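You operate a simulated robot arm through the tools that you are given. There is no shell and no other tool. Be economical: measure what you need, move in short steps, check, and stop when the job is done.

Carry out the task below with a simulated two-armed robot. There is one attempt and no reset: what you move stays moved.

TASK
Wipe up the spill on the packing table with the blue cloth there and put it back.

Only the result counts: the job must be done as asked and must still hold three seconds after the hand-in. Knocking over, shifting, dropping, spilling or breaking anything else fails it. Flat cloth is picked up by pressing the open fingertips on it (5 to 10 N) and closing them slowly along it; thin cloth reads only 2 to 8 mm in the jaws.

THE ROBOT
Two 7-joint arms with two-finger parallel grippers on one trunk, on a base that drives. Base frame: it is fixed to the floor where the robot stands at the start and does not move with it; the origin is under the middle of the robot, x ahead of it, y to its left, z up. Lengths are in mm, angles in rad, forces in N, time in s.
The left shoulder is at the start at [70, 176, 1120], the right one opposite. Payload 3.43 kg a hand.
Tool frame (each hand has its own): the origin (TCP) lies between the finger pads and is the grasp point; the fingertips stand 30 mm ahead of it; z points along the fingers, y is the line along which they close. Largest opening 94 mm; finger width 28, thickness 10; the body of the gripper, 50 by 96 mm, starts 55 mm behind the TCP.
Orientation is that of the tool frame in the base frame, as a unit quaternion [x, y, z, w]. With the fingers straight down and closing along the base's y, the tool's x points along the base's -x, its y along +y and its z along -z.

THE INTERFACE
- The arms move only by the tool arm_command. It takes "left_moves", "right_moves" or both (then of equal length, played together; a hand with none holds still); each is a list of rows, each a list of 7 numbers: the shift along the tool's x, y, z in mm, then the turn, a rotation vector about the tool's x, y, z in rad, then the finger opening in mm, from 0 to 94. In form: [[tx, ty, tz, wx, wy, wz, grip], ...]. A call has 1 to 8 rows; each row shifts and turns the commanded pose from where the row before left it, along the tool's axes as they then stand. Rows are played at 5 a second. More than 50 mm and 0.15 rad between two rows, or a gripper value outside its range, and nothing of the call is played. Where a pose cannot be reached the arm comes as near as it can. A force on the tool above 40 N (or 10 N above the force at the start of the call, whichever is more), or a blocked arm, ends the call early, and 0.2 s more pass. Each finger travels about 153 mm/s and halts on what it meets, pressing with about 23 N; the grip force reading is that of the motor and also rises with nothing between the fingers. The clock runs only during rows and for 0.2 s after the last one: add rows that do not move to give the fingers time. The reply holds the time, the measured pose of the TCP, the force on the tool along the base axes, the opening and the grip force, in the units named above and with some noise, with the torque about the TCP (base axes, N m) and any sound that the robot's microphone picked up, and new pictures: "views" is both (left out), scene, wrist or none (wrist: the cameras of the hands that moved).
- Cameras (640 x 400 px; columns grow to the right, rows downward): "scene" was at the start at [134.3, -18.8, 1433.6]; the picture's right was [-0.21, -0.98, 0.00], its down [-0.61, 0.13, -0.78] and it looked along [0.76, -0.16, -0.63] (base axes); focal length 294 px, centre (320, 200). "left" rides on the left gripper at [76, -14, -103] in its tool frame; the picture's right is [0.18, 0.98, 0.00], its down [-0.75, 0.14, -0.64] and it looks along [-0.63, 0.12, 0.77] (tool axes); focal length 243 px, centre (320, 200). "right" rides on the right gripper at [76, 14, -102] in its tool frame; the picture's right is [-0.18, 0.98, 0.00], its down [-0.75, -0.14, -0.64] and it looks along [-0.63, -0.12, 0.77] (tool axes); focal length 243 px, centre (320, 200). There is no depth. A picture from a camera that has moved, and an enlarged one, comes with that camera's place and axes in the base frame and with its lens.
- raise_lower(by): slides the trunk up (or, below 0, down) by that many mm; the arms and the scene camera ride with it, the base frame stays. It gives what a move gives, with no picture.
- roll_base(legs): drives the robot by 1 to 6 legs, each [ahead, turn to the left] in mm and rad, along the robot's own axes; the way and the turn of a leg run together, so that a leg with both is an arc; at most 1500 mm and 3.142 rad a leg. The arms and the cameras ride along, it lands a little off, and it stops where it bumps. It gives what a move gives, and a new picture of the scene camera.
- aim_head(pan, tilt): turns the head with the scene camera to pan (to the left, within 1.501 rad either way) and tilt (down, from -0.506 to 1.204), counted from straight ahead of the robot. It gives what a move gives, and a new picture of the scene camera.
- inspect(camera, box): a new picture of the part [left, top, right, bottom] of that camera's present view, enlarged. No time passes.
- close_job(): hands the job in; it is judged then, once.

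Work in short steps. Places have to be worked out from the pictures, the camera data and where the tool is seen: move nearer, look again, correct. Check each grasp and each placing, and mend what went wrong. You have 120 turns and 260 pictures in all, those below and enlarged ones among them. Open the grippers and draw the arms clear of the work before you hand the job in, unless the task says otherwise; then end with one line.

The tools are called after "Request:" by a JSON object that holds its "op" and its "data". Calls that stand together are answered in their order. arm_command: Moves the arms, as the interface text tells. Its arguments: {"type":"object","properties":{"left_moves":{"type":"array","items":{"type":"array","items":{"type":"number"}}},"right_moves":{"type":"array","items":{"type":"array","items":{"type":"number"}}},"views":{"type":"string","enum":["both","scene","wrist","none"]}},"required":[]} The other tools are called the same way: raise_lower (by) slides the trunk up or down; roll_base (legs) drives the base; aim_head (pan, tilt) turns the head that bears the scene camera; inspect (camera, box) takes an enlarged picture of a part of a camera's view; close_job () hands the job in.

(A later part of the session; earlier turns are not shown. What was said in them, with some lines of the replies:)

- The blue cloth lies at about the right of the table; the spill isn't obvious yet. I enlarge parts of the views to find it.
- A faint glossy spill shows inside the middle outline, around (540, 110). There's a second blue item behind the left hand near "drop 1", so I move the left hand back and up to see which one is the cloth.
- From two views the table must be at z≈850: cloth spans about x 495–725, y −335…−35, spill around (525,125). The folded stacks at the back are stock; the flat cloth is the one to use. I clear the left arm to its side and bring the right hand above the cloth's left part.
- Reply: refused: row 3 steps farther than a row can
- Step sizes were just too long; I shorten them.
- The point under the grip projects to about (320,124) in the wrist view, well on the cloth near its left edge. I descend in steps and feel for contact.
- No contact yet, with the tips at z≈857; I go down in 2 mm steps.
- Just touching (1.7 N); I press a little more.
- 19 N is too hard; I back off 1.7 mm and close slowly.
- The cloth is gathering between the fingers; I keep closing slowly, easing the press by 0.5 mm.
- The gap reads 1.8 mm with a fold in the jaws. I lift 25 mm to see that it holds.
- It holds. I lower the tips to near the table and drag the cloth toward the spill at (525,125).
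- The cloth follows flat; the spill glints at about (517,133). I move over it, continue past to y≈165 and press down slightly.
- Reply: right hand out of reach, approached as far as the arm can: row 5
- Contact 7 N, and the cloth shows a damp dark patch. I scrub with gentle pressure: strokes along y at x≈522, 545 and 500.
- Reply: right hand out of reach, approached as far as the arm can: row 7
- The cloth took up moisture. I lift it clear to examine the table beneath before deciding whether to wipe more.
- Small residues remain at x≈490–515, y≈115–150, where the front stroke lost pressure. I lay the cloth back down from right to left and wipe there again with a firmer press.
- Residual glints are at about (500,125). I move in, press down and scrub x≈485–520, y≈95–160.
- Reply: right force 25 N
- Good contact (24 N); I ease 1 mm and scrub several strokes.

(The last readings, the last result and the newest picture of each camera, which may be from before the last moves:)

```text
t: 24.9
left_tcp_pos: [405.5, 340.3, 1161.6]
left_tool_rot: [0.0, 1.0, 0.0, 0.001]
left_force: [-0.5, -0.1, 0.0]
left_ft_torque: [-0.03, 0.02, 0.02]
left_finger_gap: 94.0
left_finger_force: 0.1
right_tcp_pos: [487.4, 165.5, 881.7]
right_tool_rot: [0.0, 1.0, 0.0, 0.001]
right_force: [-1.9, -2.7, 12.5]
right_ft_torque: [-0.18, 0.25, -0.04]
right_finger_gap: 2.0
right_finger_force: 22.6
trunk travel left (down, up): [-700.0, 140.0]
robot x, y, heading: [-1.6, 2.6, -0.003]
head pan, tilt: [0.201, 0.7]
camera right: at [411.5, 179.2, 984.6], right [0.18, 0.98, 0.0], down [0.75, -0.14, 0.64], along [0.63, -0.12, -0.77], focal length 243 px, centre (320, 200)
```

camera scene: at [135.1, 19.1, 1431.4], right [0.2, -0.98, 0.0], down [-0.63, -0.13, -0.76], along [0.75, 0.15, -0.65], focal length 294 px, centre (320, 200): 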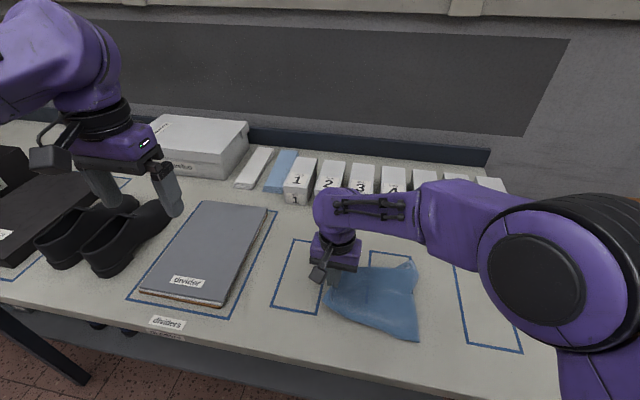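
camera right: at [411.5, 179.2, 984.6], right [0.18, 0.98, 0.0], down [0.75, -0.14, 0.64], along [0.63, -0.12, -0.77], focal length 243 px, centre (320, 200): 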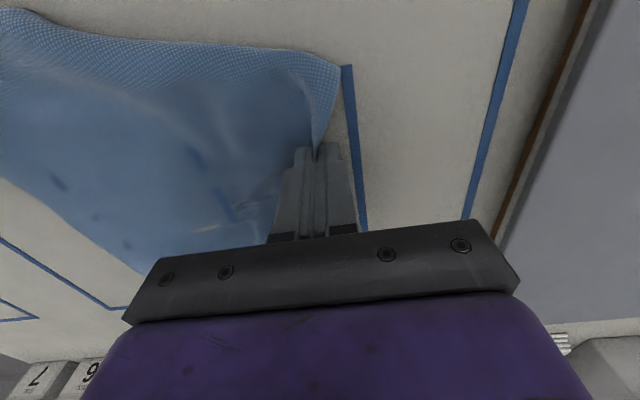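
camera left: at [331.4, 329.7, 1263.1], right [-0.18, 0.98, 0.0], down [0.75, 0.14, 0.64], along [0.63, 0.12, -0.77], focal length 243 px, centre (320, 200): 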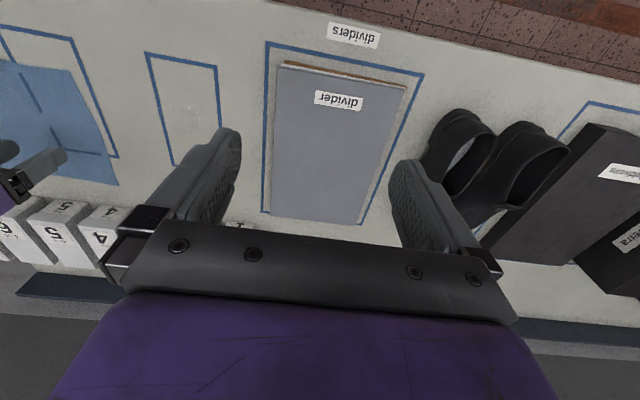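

Well scrubbed at ~12 N. I lift the cloth and look again.

Request:
{"op": "arm_command", "data": {"right_moves": [[0, -10, -30, 0, 0, 0, 0], [0, -10, -40, 0, 0, 0, 0], [-10, -20, -40, 0, 0, 0, 0], [-10, -25, -40, 0, 0, 0, 0], [-10, -28, -38, 0, 0, 0, 0], [-10, -33, -33, 0, 0, 0, 0], [0, -40, -27, 0, 0, 0, 0], [0, -45, -20, 0, 0, 0, 0]], "views": "none"}}

Request:
{"op": "inspect", "data": {"camera": "right", "box": [330, 0, 530, 125]}}

Request:
{"op": "inspect", "data": {"camera": "scene", "box": [260, 230, 388, 320]}}

Request:
{"op": "inspect", "data": {"camera": "left", "box": [140, 40, 236, 140]}}

```text
t: 26.7
left_tcp_pos: [405.2, 338.9, 1160.7]
left_tool_rot: [-0.001, 1.0, 0.001, 0.001]
left_force: [-0.4, 0.5, -0.2]
left_ft_torque: [-0.03, -0.03, -0.04]
left_finger_gap: 93.9
left_finger_force: 0.0
right_tcp_pos: [525.8, -48.4, 1152.3]
right_tool_rot: [0.0, 1.0, 0.001, 0.0]
right_force: [-0.2, -0.8, 0.2]
right_ft_torque: [0.03, 0.02, -0.03]
right_finger_gap: 2.2
right_finger_force: 23.4
trunk travel left (down, up): [-700.0, 140.0]
robot x, y, heading: [-0.7, -1.2, 0.003]
head pan, tilt: [0.201, 0.7]
```

```text
3.20 times, centred on (430, 62) of right
camera zoom: at [450.2, -34.6, 1254.5], right [0.18, 0.98, 0.0], down [0.75, -0.14, 0.64], along [0.63, -0.12, -0.77], focal length 776 px, centre (-32, 640)
```

zoom: 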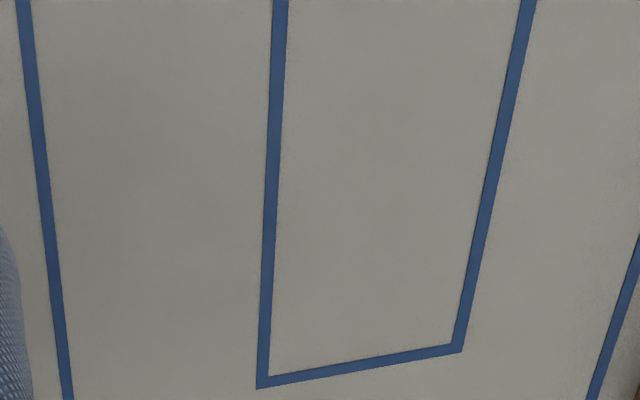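

```text
4.44 times, centred on (324, 275) of scene
camera zoom: at [132.6, 14.1, 1431.7], right [0.2, -0.98, 0.0], down [-0.63, -0.13, -0.77], along [0.75, 0.15, -0.64], focal length 1306 px, centre (302, -133)
```

zoom: 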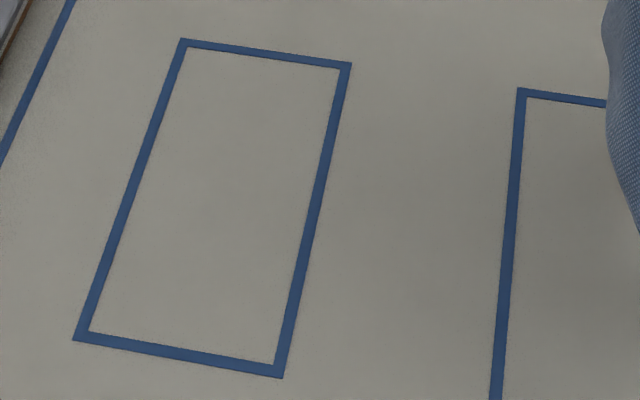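

```text
4.00 times, centred on (188, 90) of left
camera zoom: at [328.8, 324.6, 1264.9], right [-0.18, 0.98, 0.0], down [0.75, 0.14, 0.64], along [0.63, 0.12, -0.77], focal length 970 px, centre (848, 640)
```

zoom: 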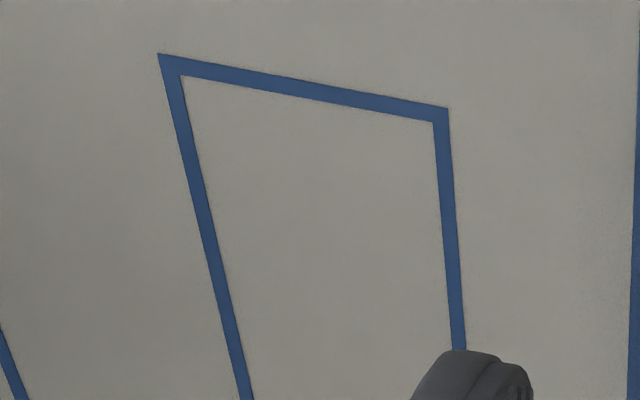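

The table is clean in all three views. Now I carry the cloth right, past its old place, to lay it back from right to left.

Request:
{"op": "arm_command", "data": {"right_moves": [[-10, -40, 0, 0, 0, 0, 0], [-13, -40, 0, 0, 0, 0, 0], [-13, -40, 0, 0, 0, 0, 0], [-13, -40, 0, 0, 0, 0, 0], [-13, -40, 0, 0, 0, 0, 0], [-10, -40, 0, 0, 0, 0, 0], [-8, -30, 0, 0, 0, 0, 0], [0, 0, 0, 0, 0, 0, 0]], "views": "both"}}

```text
t: 28.5
left_tcp_pos: [406.2, 341.8, 1160.2]
left_tool_rot: [0.0, 1.0, 0.0, 0.0]
left_force: [0.3, 0.6, -0.6]
left_ft_torque: [0.01, 0.0, 0.0]
left_finger_gap: 94.1
left_finger_force: 0.0
right_tcp_pos: [606.7, -314.1, 1148.8]
right_tool_rot: [0.001, 1.0, 0.0, 0.001]
right_force: [-0.1, 0.0, -0.5]
right_ft_torque: [0.04, -0.01, -0.02]
right_finger_gap: 1.7
right_finger_force: 23.1
trunk travel left (down, up): [-700.0, 140.0]
robot x, y, heading: [1.9, -0.2, -0.0]
head pan, tilt: [0.201, 0.7]
camera scene: at [133.2, 16.8, 1431.6], right [0.2, -0.98, 0.0], down [-0.63, -0.13, -0.76], along [0.75, 0.15, -0.64], focal length 294 px, centre (320, 200)
camera right: at [531.1, -301.1, 1251.2], right [0.18, 0.98, 0.0], down [0.75, -0.14, 0.64], along [0.63, -0.12, -0.77], focal length 243 px, centre (320, 200)
```

scene: 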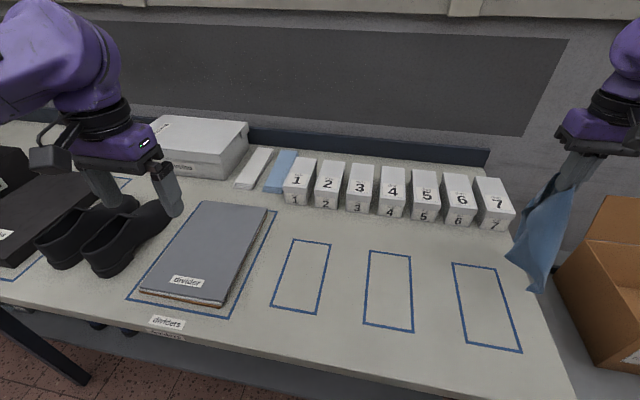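
right: 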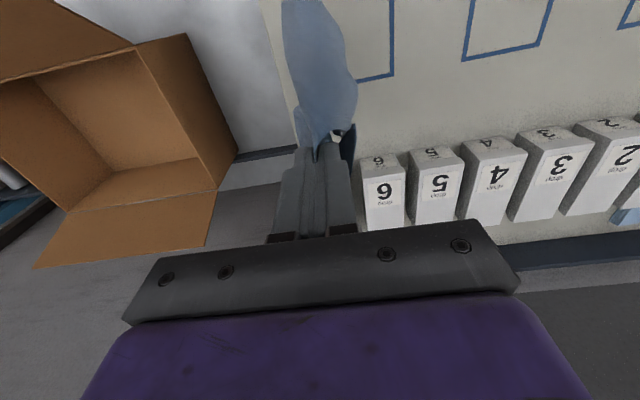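

The cloth hangs over its right-hand end. I lower until its end touches, then swing left and down in an arc to lay it out.

Request:
{"op": "arm_command", "data": {"right_moves": [[0, -8, 25, 0, 0, 0, 0], [0, 39, 4, 0, 0, 0, 0], [0, 39, 11, 0, 0, 0, 0], [0, 37, 18, 0, 0, 0, 0], [0, 33, 24, 0, 0, 0, 0], [0, 29, 30, 0, 0, 0, 0], [0, 0, 0, 0, 0, 0, 0]], "views": "both"}}

```text
t: 30.1
left_tcp_pos: [405.9, 340.0, 1161.1]
left_tool_rot: [0.0, 1.0, -0.001, 0.001]
left_force: [0.2, 0.2, -0.2]
left_ft_torque: [-0.02, -0.02, 0.0]
left_finger_gap: 94.2
left_finger_force: 0.0
right_tcp_pos: [609.8, -145.7, 1035.3]
right_tool_rot: [0.0, 1.0, 0.001, 0.0]
right_force: [-0.3, 0.1, 0.3]
right_ft_torque: [0.02, 0.01, 0.01]
right_finger_gap: 1.8
right_finger_force: 23.0
trunk travel left (down, up): [-700.0, 140.0]
robot x, y, heading: [1.5, 0.0, -0.002]
head pan, tilt: [0.201, 0.7]
camera scene: at [133.1, 15.1, 1431.6], right [0.2, -0.98, 0.0], down [-0.63, -0.13, -0.77], along [0.75, 0.15, -0.64], focal length 294 px, centre (320, 200)
camera right: at [534.5, -131.3, 1138.2], right [0.18, 0.98, 0.0], down [0.75, -0.14, 0.64], along [0.63, -0.12, -0.77], focal length 243 px, centre (320, 200)
```

scene: 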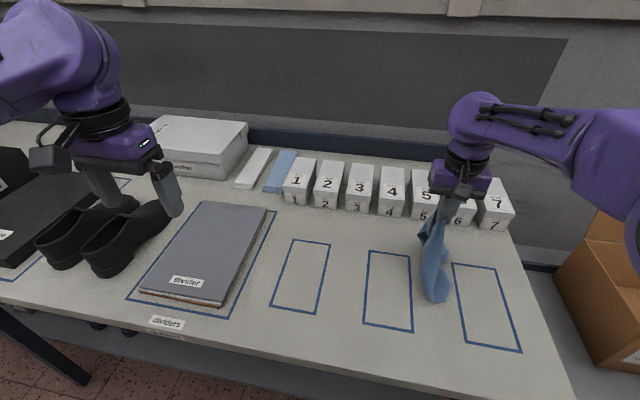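
right: 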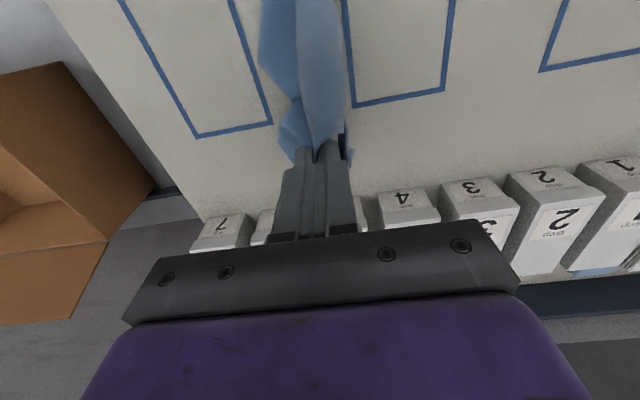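

The tail slid instead of staying put. I go back up and right, then lower mostly straight down with a slight leftward move, and afterwards drag it out flat at low height.

Request:
{"op": "arm_command", "data": {"right_moves": [[0, -25, -40, 0, 0, 0, 0], [0, -30, -38, 0, 0, 0, 0], [0, -35, -34, 0, 0, 0, 0], [0, -45, 0, 0, 0, 0, 0], [0, -45, 0, 0, 0, 0, 0], [0, 0, 0, 0, 0, 0, 0], [0, 0, 0, 0, 0, 0, 0]], "views": "none"}}

Request:
{"op": "arm_command", "data": {"right_moves": [[0, 8, 30, 0, 0, 0, 0], [0, 12, 32, 0, 0, 0, 0], [0, 14, 32, 0, 0, 0, 0], [0, 16, 32, 0, 0, 0, 0], [0, 18, 32, 0, 0, 0, 0], [0, 22, 32, 0, 0, 0, 0], [0, 25, 30, 0, 0, 0, 0]], "views": "both"}}

```text
t: 31.7
left_tcp_pos: [407.2, 340.9, 1162.4]
left_tool_rot: [0.001, 1.0, 0.0, 0.0]
left_force: [0.5, -0.5, -0.3]
left_ft_torque: [0.01, -0.01, 0.0]
left_finger_gap: 94.4
left_finger_force: 0.1
right_tcp_pos: [608.8, -325.7, 1147.1]
right_tool_rot: [0.001, 1.0, 0.001, 0.0]
right_force: [0.0, 1.3, -0.1]
right_ft_torque: [0.01, -0.03, 0.0]
right_finger_gap: 1.7
right_finger_force: 23.2
trunk travel left (down, up): [-700.0, 140.0]
robot x, y, heading: [2.6, 3.1, -0.002]
head pan, tilt: [0.201, 0.7]
```

```text
t: 33.3
left_tcp_pos: [407.9, 341.6, 1160.6]
left_tool_rot: [0.0, 1.0, -0.001, 0.0]
left_force: [0.8, 0.3, 0.8]
left_ft_torque: [0.0, 0.0, 0.04]
left_finger_gap: 93.9
left_finger_force: 0.1
right_tcp_pos: [605.5, -209.4, 929.0]
right_tool_rot: [0.001, 1.0, 0.0, 0.0]
right_force: [-0.5, 0.3, -0.5]
right_ft_torque: [0.0, 0.02, 0.0]
right_finger_gap: 2.0
right_finger_force: 22.9
trunk travel left (down, up): [-700.0, 140.0]
robot x, y, heading: [0.1, 0.1, -0.001]
head pan, tilt: [0.201, 0.7]
camera scene: at [134.3, 17.0, 1431.5], right [0.2, -0.98, 0.0], down [-0.63, -0.13, -0.76], along [0.75, 0.15, -0.64], focal length 294 px, centre (320, 200)
camera right: at [530.3, -196.1, 1032.3], right [0.19, 0.98, 0.0], down [0.75, -0.14, 0.64], along [0.63, -0.12, -0.77], focal length 243 px, centre (320, 200)
```

scene: 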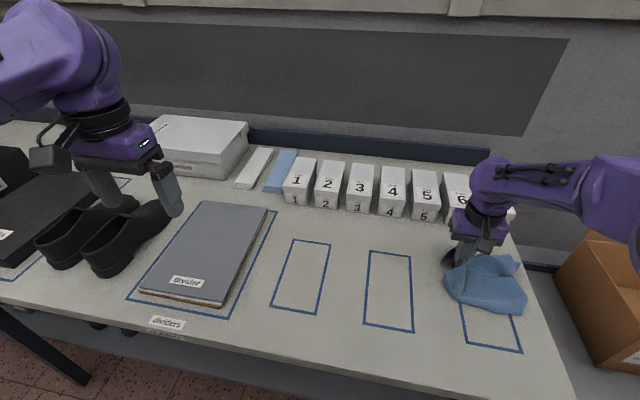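
right: 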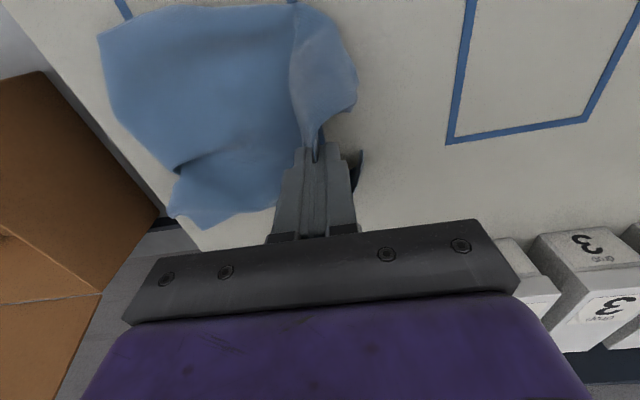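

Much better: the cloth lies to the right of the hand. Now I drag left and lower to the original pinch place (606, −93).

Request:
{"op": "arm_command", "data": {"right_moves": [[0, 25, 14, 0, 0, 0, 0], [0, 25, 14, 0, 0, 0, 0], [0, 25, 10, 0, 0, 0, 0], [0, 25, 3, 0, 0, 0, 0], [0, 20, 2, 0, 0, 0, 0], [0, 0, 0, 0, 0, 0, 0]], "views": "both"}}

```text
t: 34.7
left_tcp_pos: [406.4, 341.5, 1161.8]
left_tool_rot: [0.0, 1.0, -0.001, 0.0]
left_force: [-0.4, -0.3, 0.6]
left_ft_torque: [-0.04, 0.03, 0.01]
left_finger_gap: 94.1
left_finger_force: 0.1
right_tcp_pos: [607.1, -91.6, 886.5]
right_tool_rot: [0.0, 1.0, 0.001, 0.0]
right_force: [0.4, -0.5, 0.4]
right_ft_torque: [0.02, 0.0, 0.06]
right_finger_gap: 2.0
right_finger_force: 23.0
trunk travel left (down, up): [-700.0, 140.0]
robot x, y, heading: [3.5, -0.7, 0.004]
head pan, tilt: [0.201, 0.7]
camera scene: at [133.5, 15.5, 1431.6], right [0.2, -0.98, 0.0], down [-0.63, -0.13, -0.76], along [0.75, 0.15, -0.64], focal length 294 px, centre (320, 200)
camera right: at [531.2, -77.5, 988.9], right [0.18, 0.98, 0.0], down [0.75, -0.14, 0.64], along [0.63, -0.12, -0.77], focal length 243 px, centre (320, 200)
```

scene: 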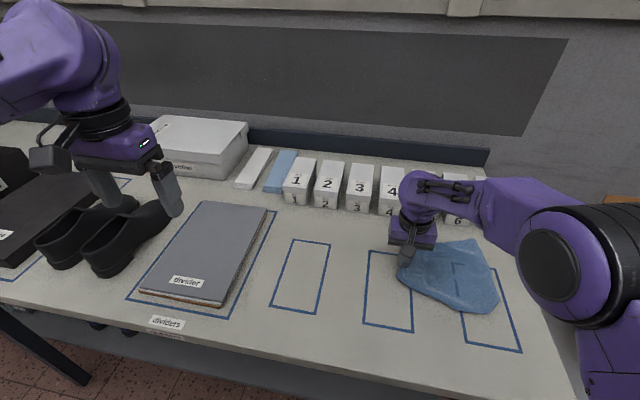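
right: 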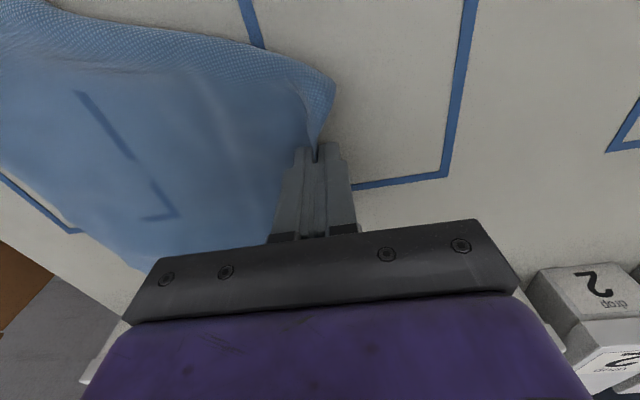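

The cloth is back over its place, gathered at the pinch. I lower to light contact and open slowly, which also spreads the fold, then rise.

Request:
{"op": "arm_command", "data": {"right_moves": [[0, 0, 3, 0, 0, 0, 0], [0, 0, 0, 0, 0, 0, 8], [0, 0, 0, 0, 0, 0, 20], [0, 0, 0, 0, 0, 0, 32], [0, 0, 0, 0, 0, 0, 44], [0, 0, 0, 0, 0, 0, 44], [0, 0, -8, 0, 0, 0, 44], [0, 0, -30, 0, 0, 0, 44]], "views": "both"}}

```text
t: 36.5
left_tcp_pos: [406.1, 339.8, 1161.4]
left_tool_rot: [0.001, 1.0, 0.0, 0.001]
left_force: [0.3, -0.6, -0.4]
left_ft_torque: [0.0, 0.0, -0.01]
left_finger_gap: 93.9
left_finger_force: 0.0
right_tcp_pos: [607.5, -91.7, 923.6]
right_tool_rot: [0.001, 1.0, 0.0, 0.0]
right_force: [-0.3, -0.3, 0.2]
right_ft_torque: [0.03, 0.04, 0.01]
right_finger_gap: 43.8
right_finger_force: 0.1
trunk travel left (down, up): [-700.0, 140.0]
robot x, y, heading: [1.1, -4.3, -0.001]
head pan, tilt: [0.201, 0.7]
camera scene: at [132.3, 16.1, 1431.6], right [0.2, -0.98, 0.0], down [-0.63, -0.13, -0.77], along [0.75, 0.15, -0.64], focal length 294 px, centre (320, 200)
camera right: at [530.8, -77.3, 1025.6], right [0.18, 0.98, 0.0], down [0.75, -0.14, 0.64], along [0.63, -0.12, -0.77], focal length 243 px, centre (320, 200)
```

scene: 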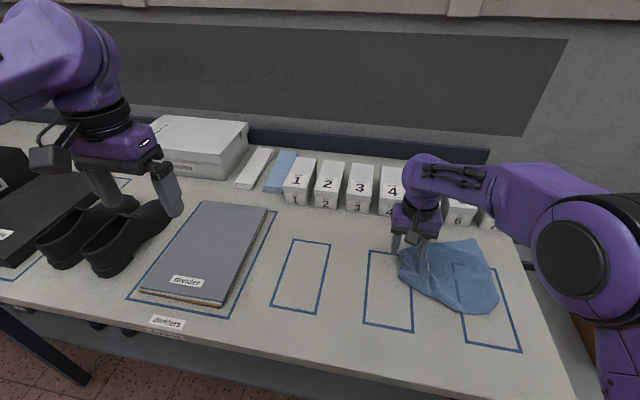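
right: 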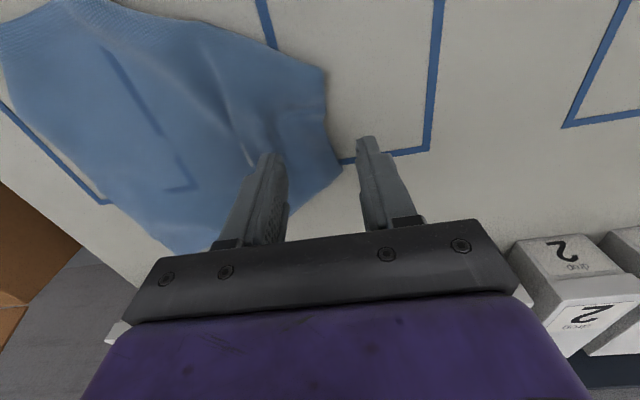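

Released. I raise and draw the arm back to see the whole cloth.

Request:
{"op": "arm_command", "data": {"right_moves": [[0, 0, -45, 0, 0, 0, 60], [10, -10, -45, 0, 0, 0, 80], [20, -20, -40, 0, 0, 0, 94], [30, -20, -30, 0, 0, 0, 94], [30, -30, 0, 0, 0, 0, 94], [30, -30, 0, 0, 0, 0, 94], [30, -30, 0, 0, 0, 0, 94], [0, 0, 0, 0, 0, 0, 94]], "views": "both"}}

Request:
{"op": "inspect", "data": {"camera": "scene", "box": [350, 220, 542, 360]}}

```text
t: 38.3
left_tcp_pos: [407.3, 340.7, 1159.9]
left_tool_rot: [-0.001, 1.0, -0.001, 0.0]
left_force: [0.4, -0.1, 0.4]
left_ft_torque: [0.0, 0.02, 0.01]
left_finger_gap: 94.3
left_finger_force: 0.0
right_tcp_pos: [457.4, -229.9, 1081.4]
right_tool_rot: [0.0, 1.0, 0.0, 0.0]
right_force: [0.2, 0.2, 0.0]
right_ft_torque: [0.01, -0.01, 0.01]
right_finger_gap: 94.1
right_finger_force: 0.0
trunk travel left (down, up): [-700.0, 140.0]
robot x, y, heading: [-0.4, 1.4, 0.001]
head pan, tilt: [0.201, 0.7]
camera scene: at [134.7, 16.1, 1431.4], right [0.2, -0.98, 0.0], down [-0.63, -0.13, -0.76], along [0.75, 0.15, -0.64], focal length 294 px, centre (320, 200)
camera right: at [382.1, -215.0, 1184.4], right [0.18, 0.98, 0.0], down [0.75, -0.14, 0.64], along [0.63, -0.12, -0.77], focal length 243 px, centre (320, 200)
```

scene: 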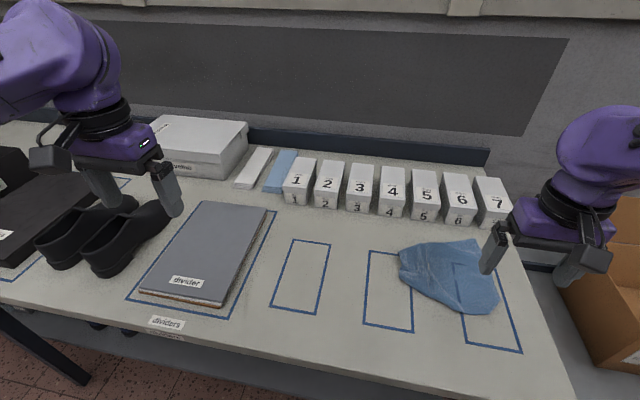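
right: 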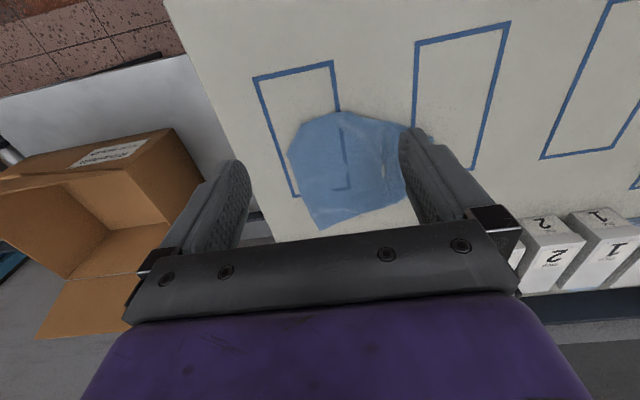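

```text
2.86 times, centred on (446, 290) of scene
camera zoom: at [134.7, 16.1, 1431.4], right [0.2, -0.98, 0.0], down [-0.63, -0.13, -0.76], along [0.75, 0.15, -0.64], focal length 840 px, centre (-40, -57)
```

zoom: 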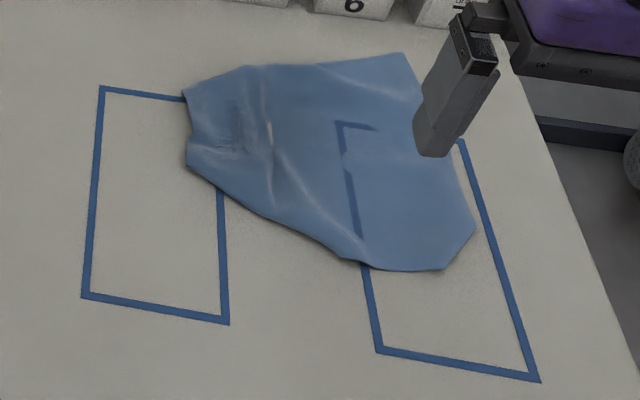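

The cloth lies back inside its old footprint, centred within about a centimetre, and both hands are clear. One last check of the wiped area.

Request:
{"op": "inspect", "data": {"camera": "right", "box": [480, 0, 640, 160]}}

Request:
{"op": "inspect", "data": {"camera": "scene", "box": [240, 220, 400, 330]}}

```text
2.50 times, centred on (560, 80) of right
camera zoom: at [382.1, -215.0, 1184.4], right [0.18, 0.98, 0.0], down [0.75, -0.14, 0.64], along [0.63, -0.12, -0.77], focal length 606 px, centre (-280, 500)
```

zoom: 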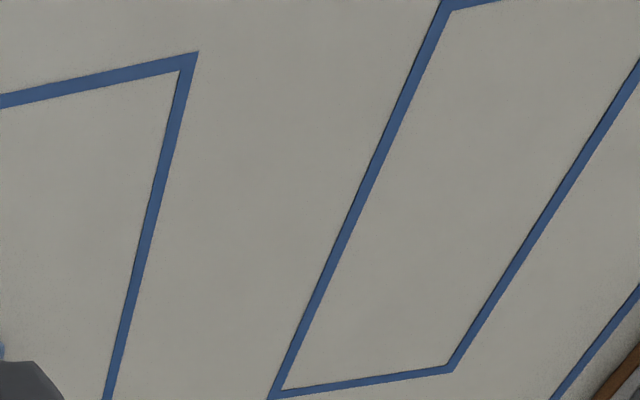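

```text
3.64 times, centred on (320, 275) of scene
camera zoom: at [134.7, 16.1, 1431.4], right [0.2, -0.98, 0.0], down [-0.63, -0.13, -0.76], along [0.75, 0.15, -0.64], focal length 1068 px, centre (320, -73)
```

zoom: 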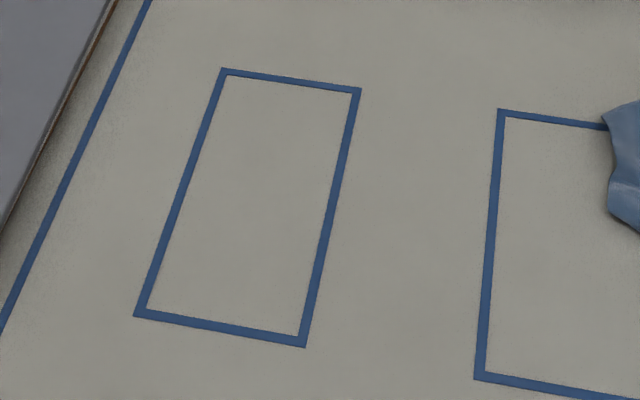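

The wiped area is clean, the cloth is back, and both grippers are open and clear. I hand in.

Request:
{"op": "close_job", "data": {}}

```text
The job is handed in.
```

I wiped up the spill with the blue cloth and put the cloth back where it was. No residue shows in the last camera views, though the cloth lies a little crumpled rather than fully flat.
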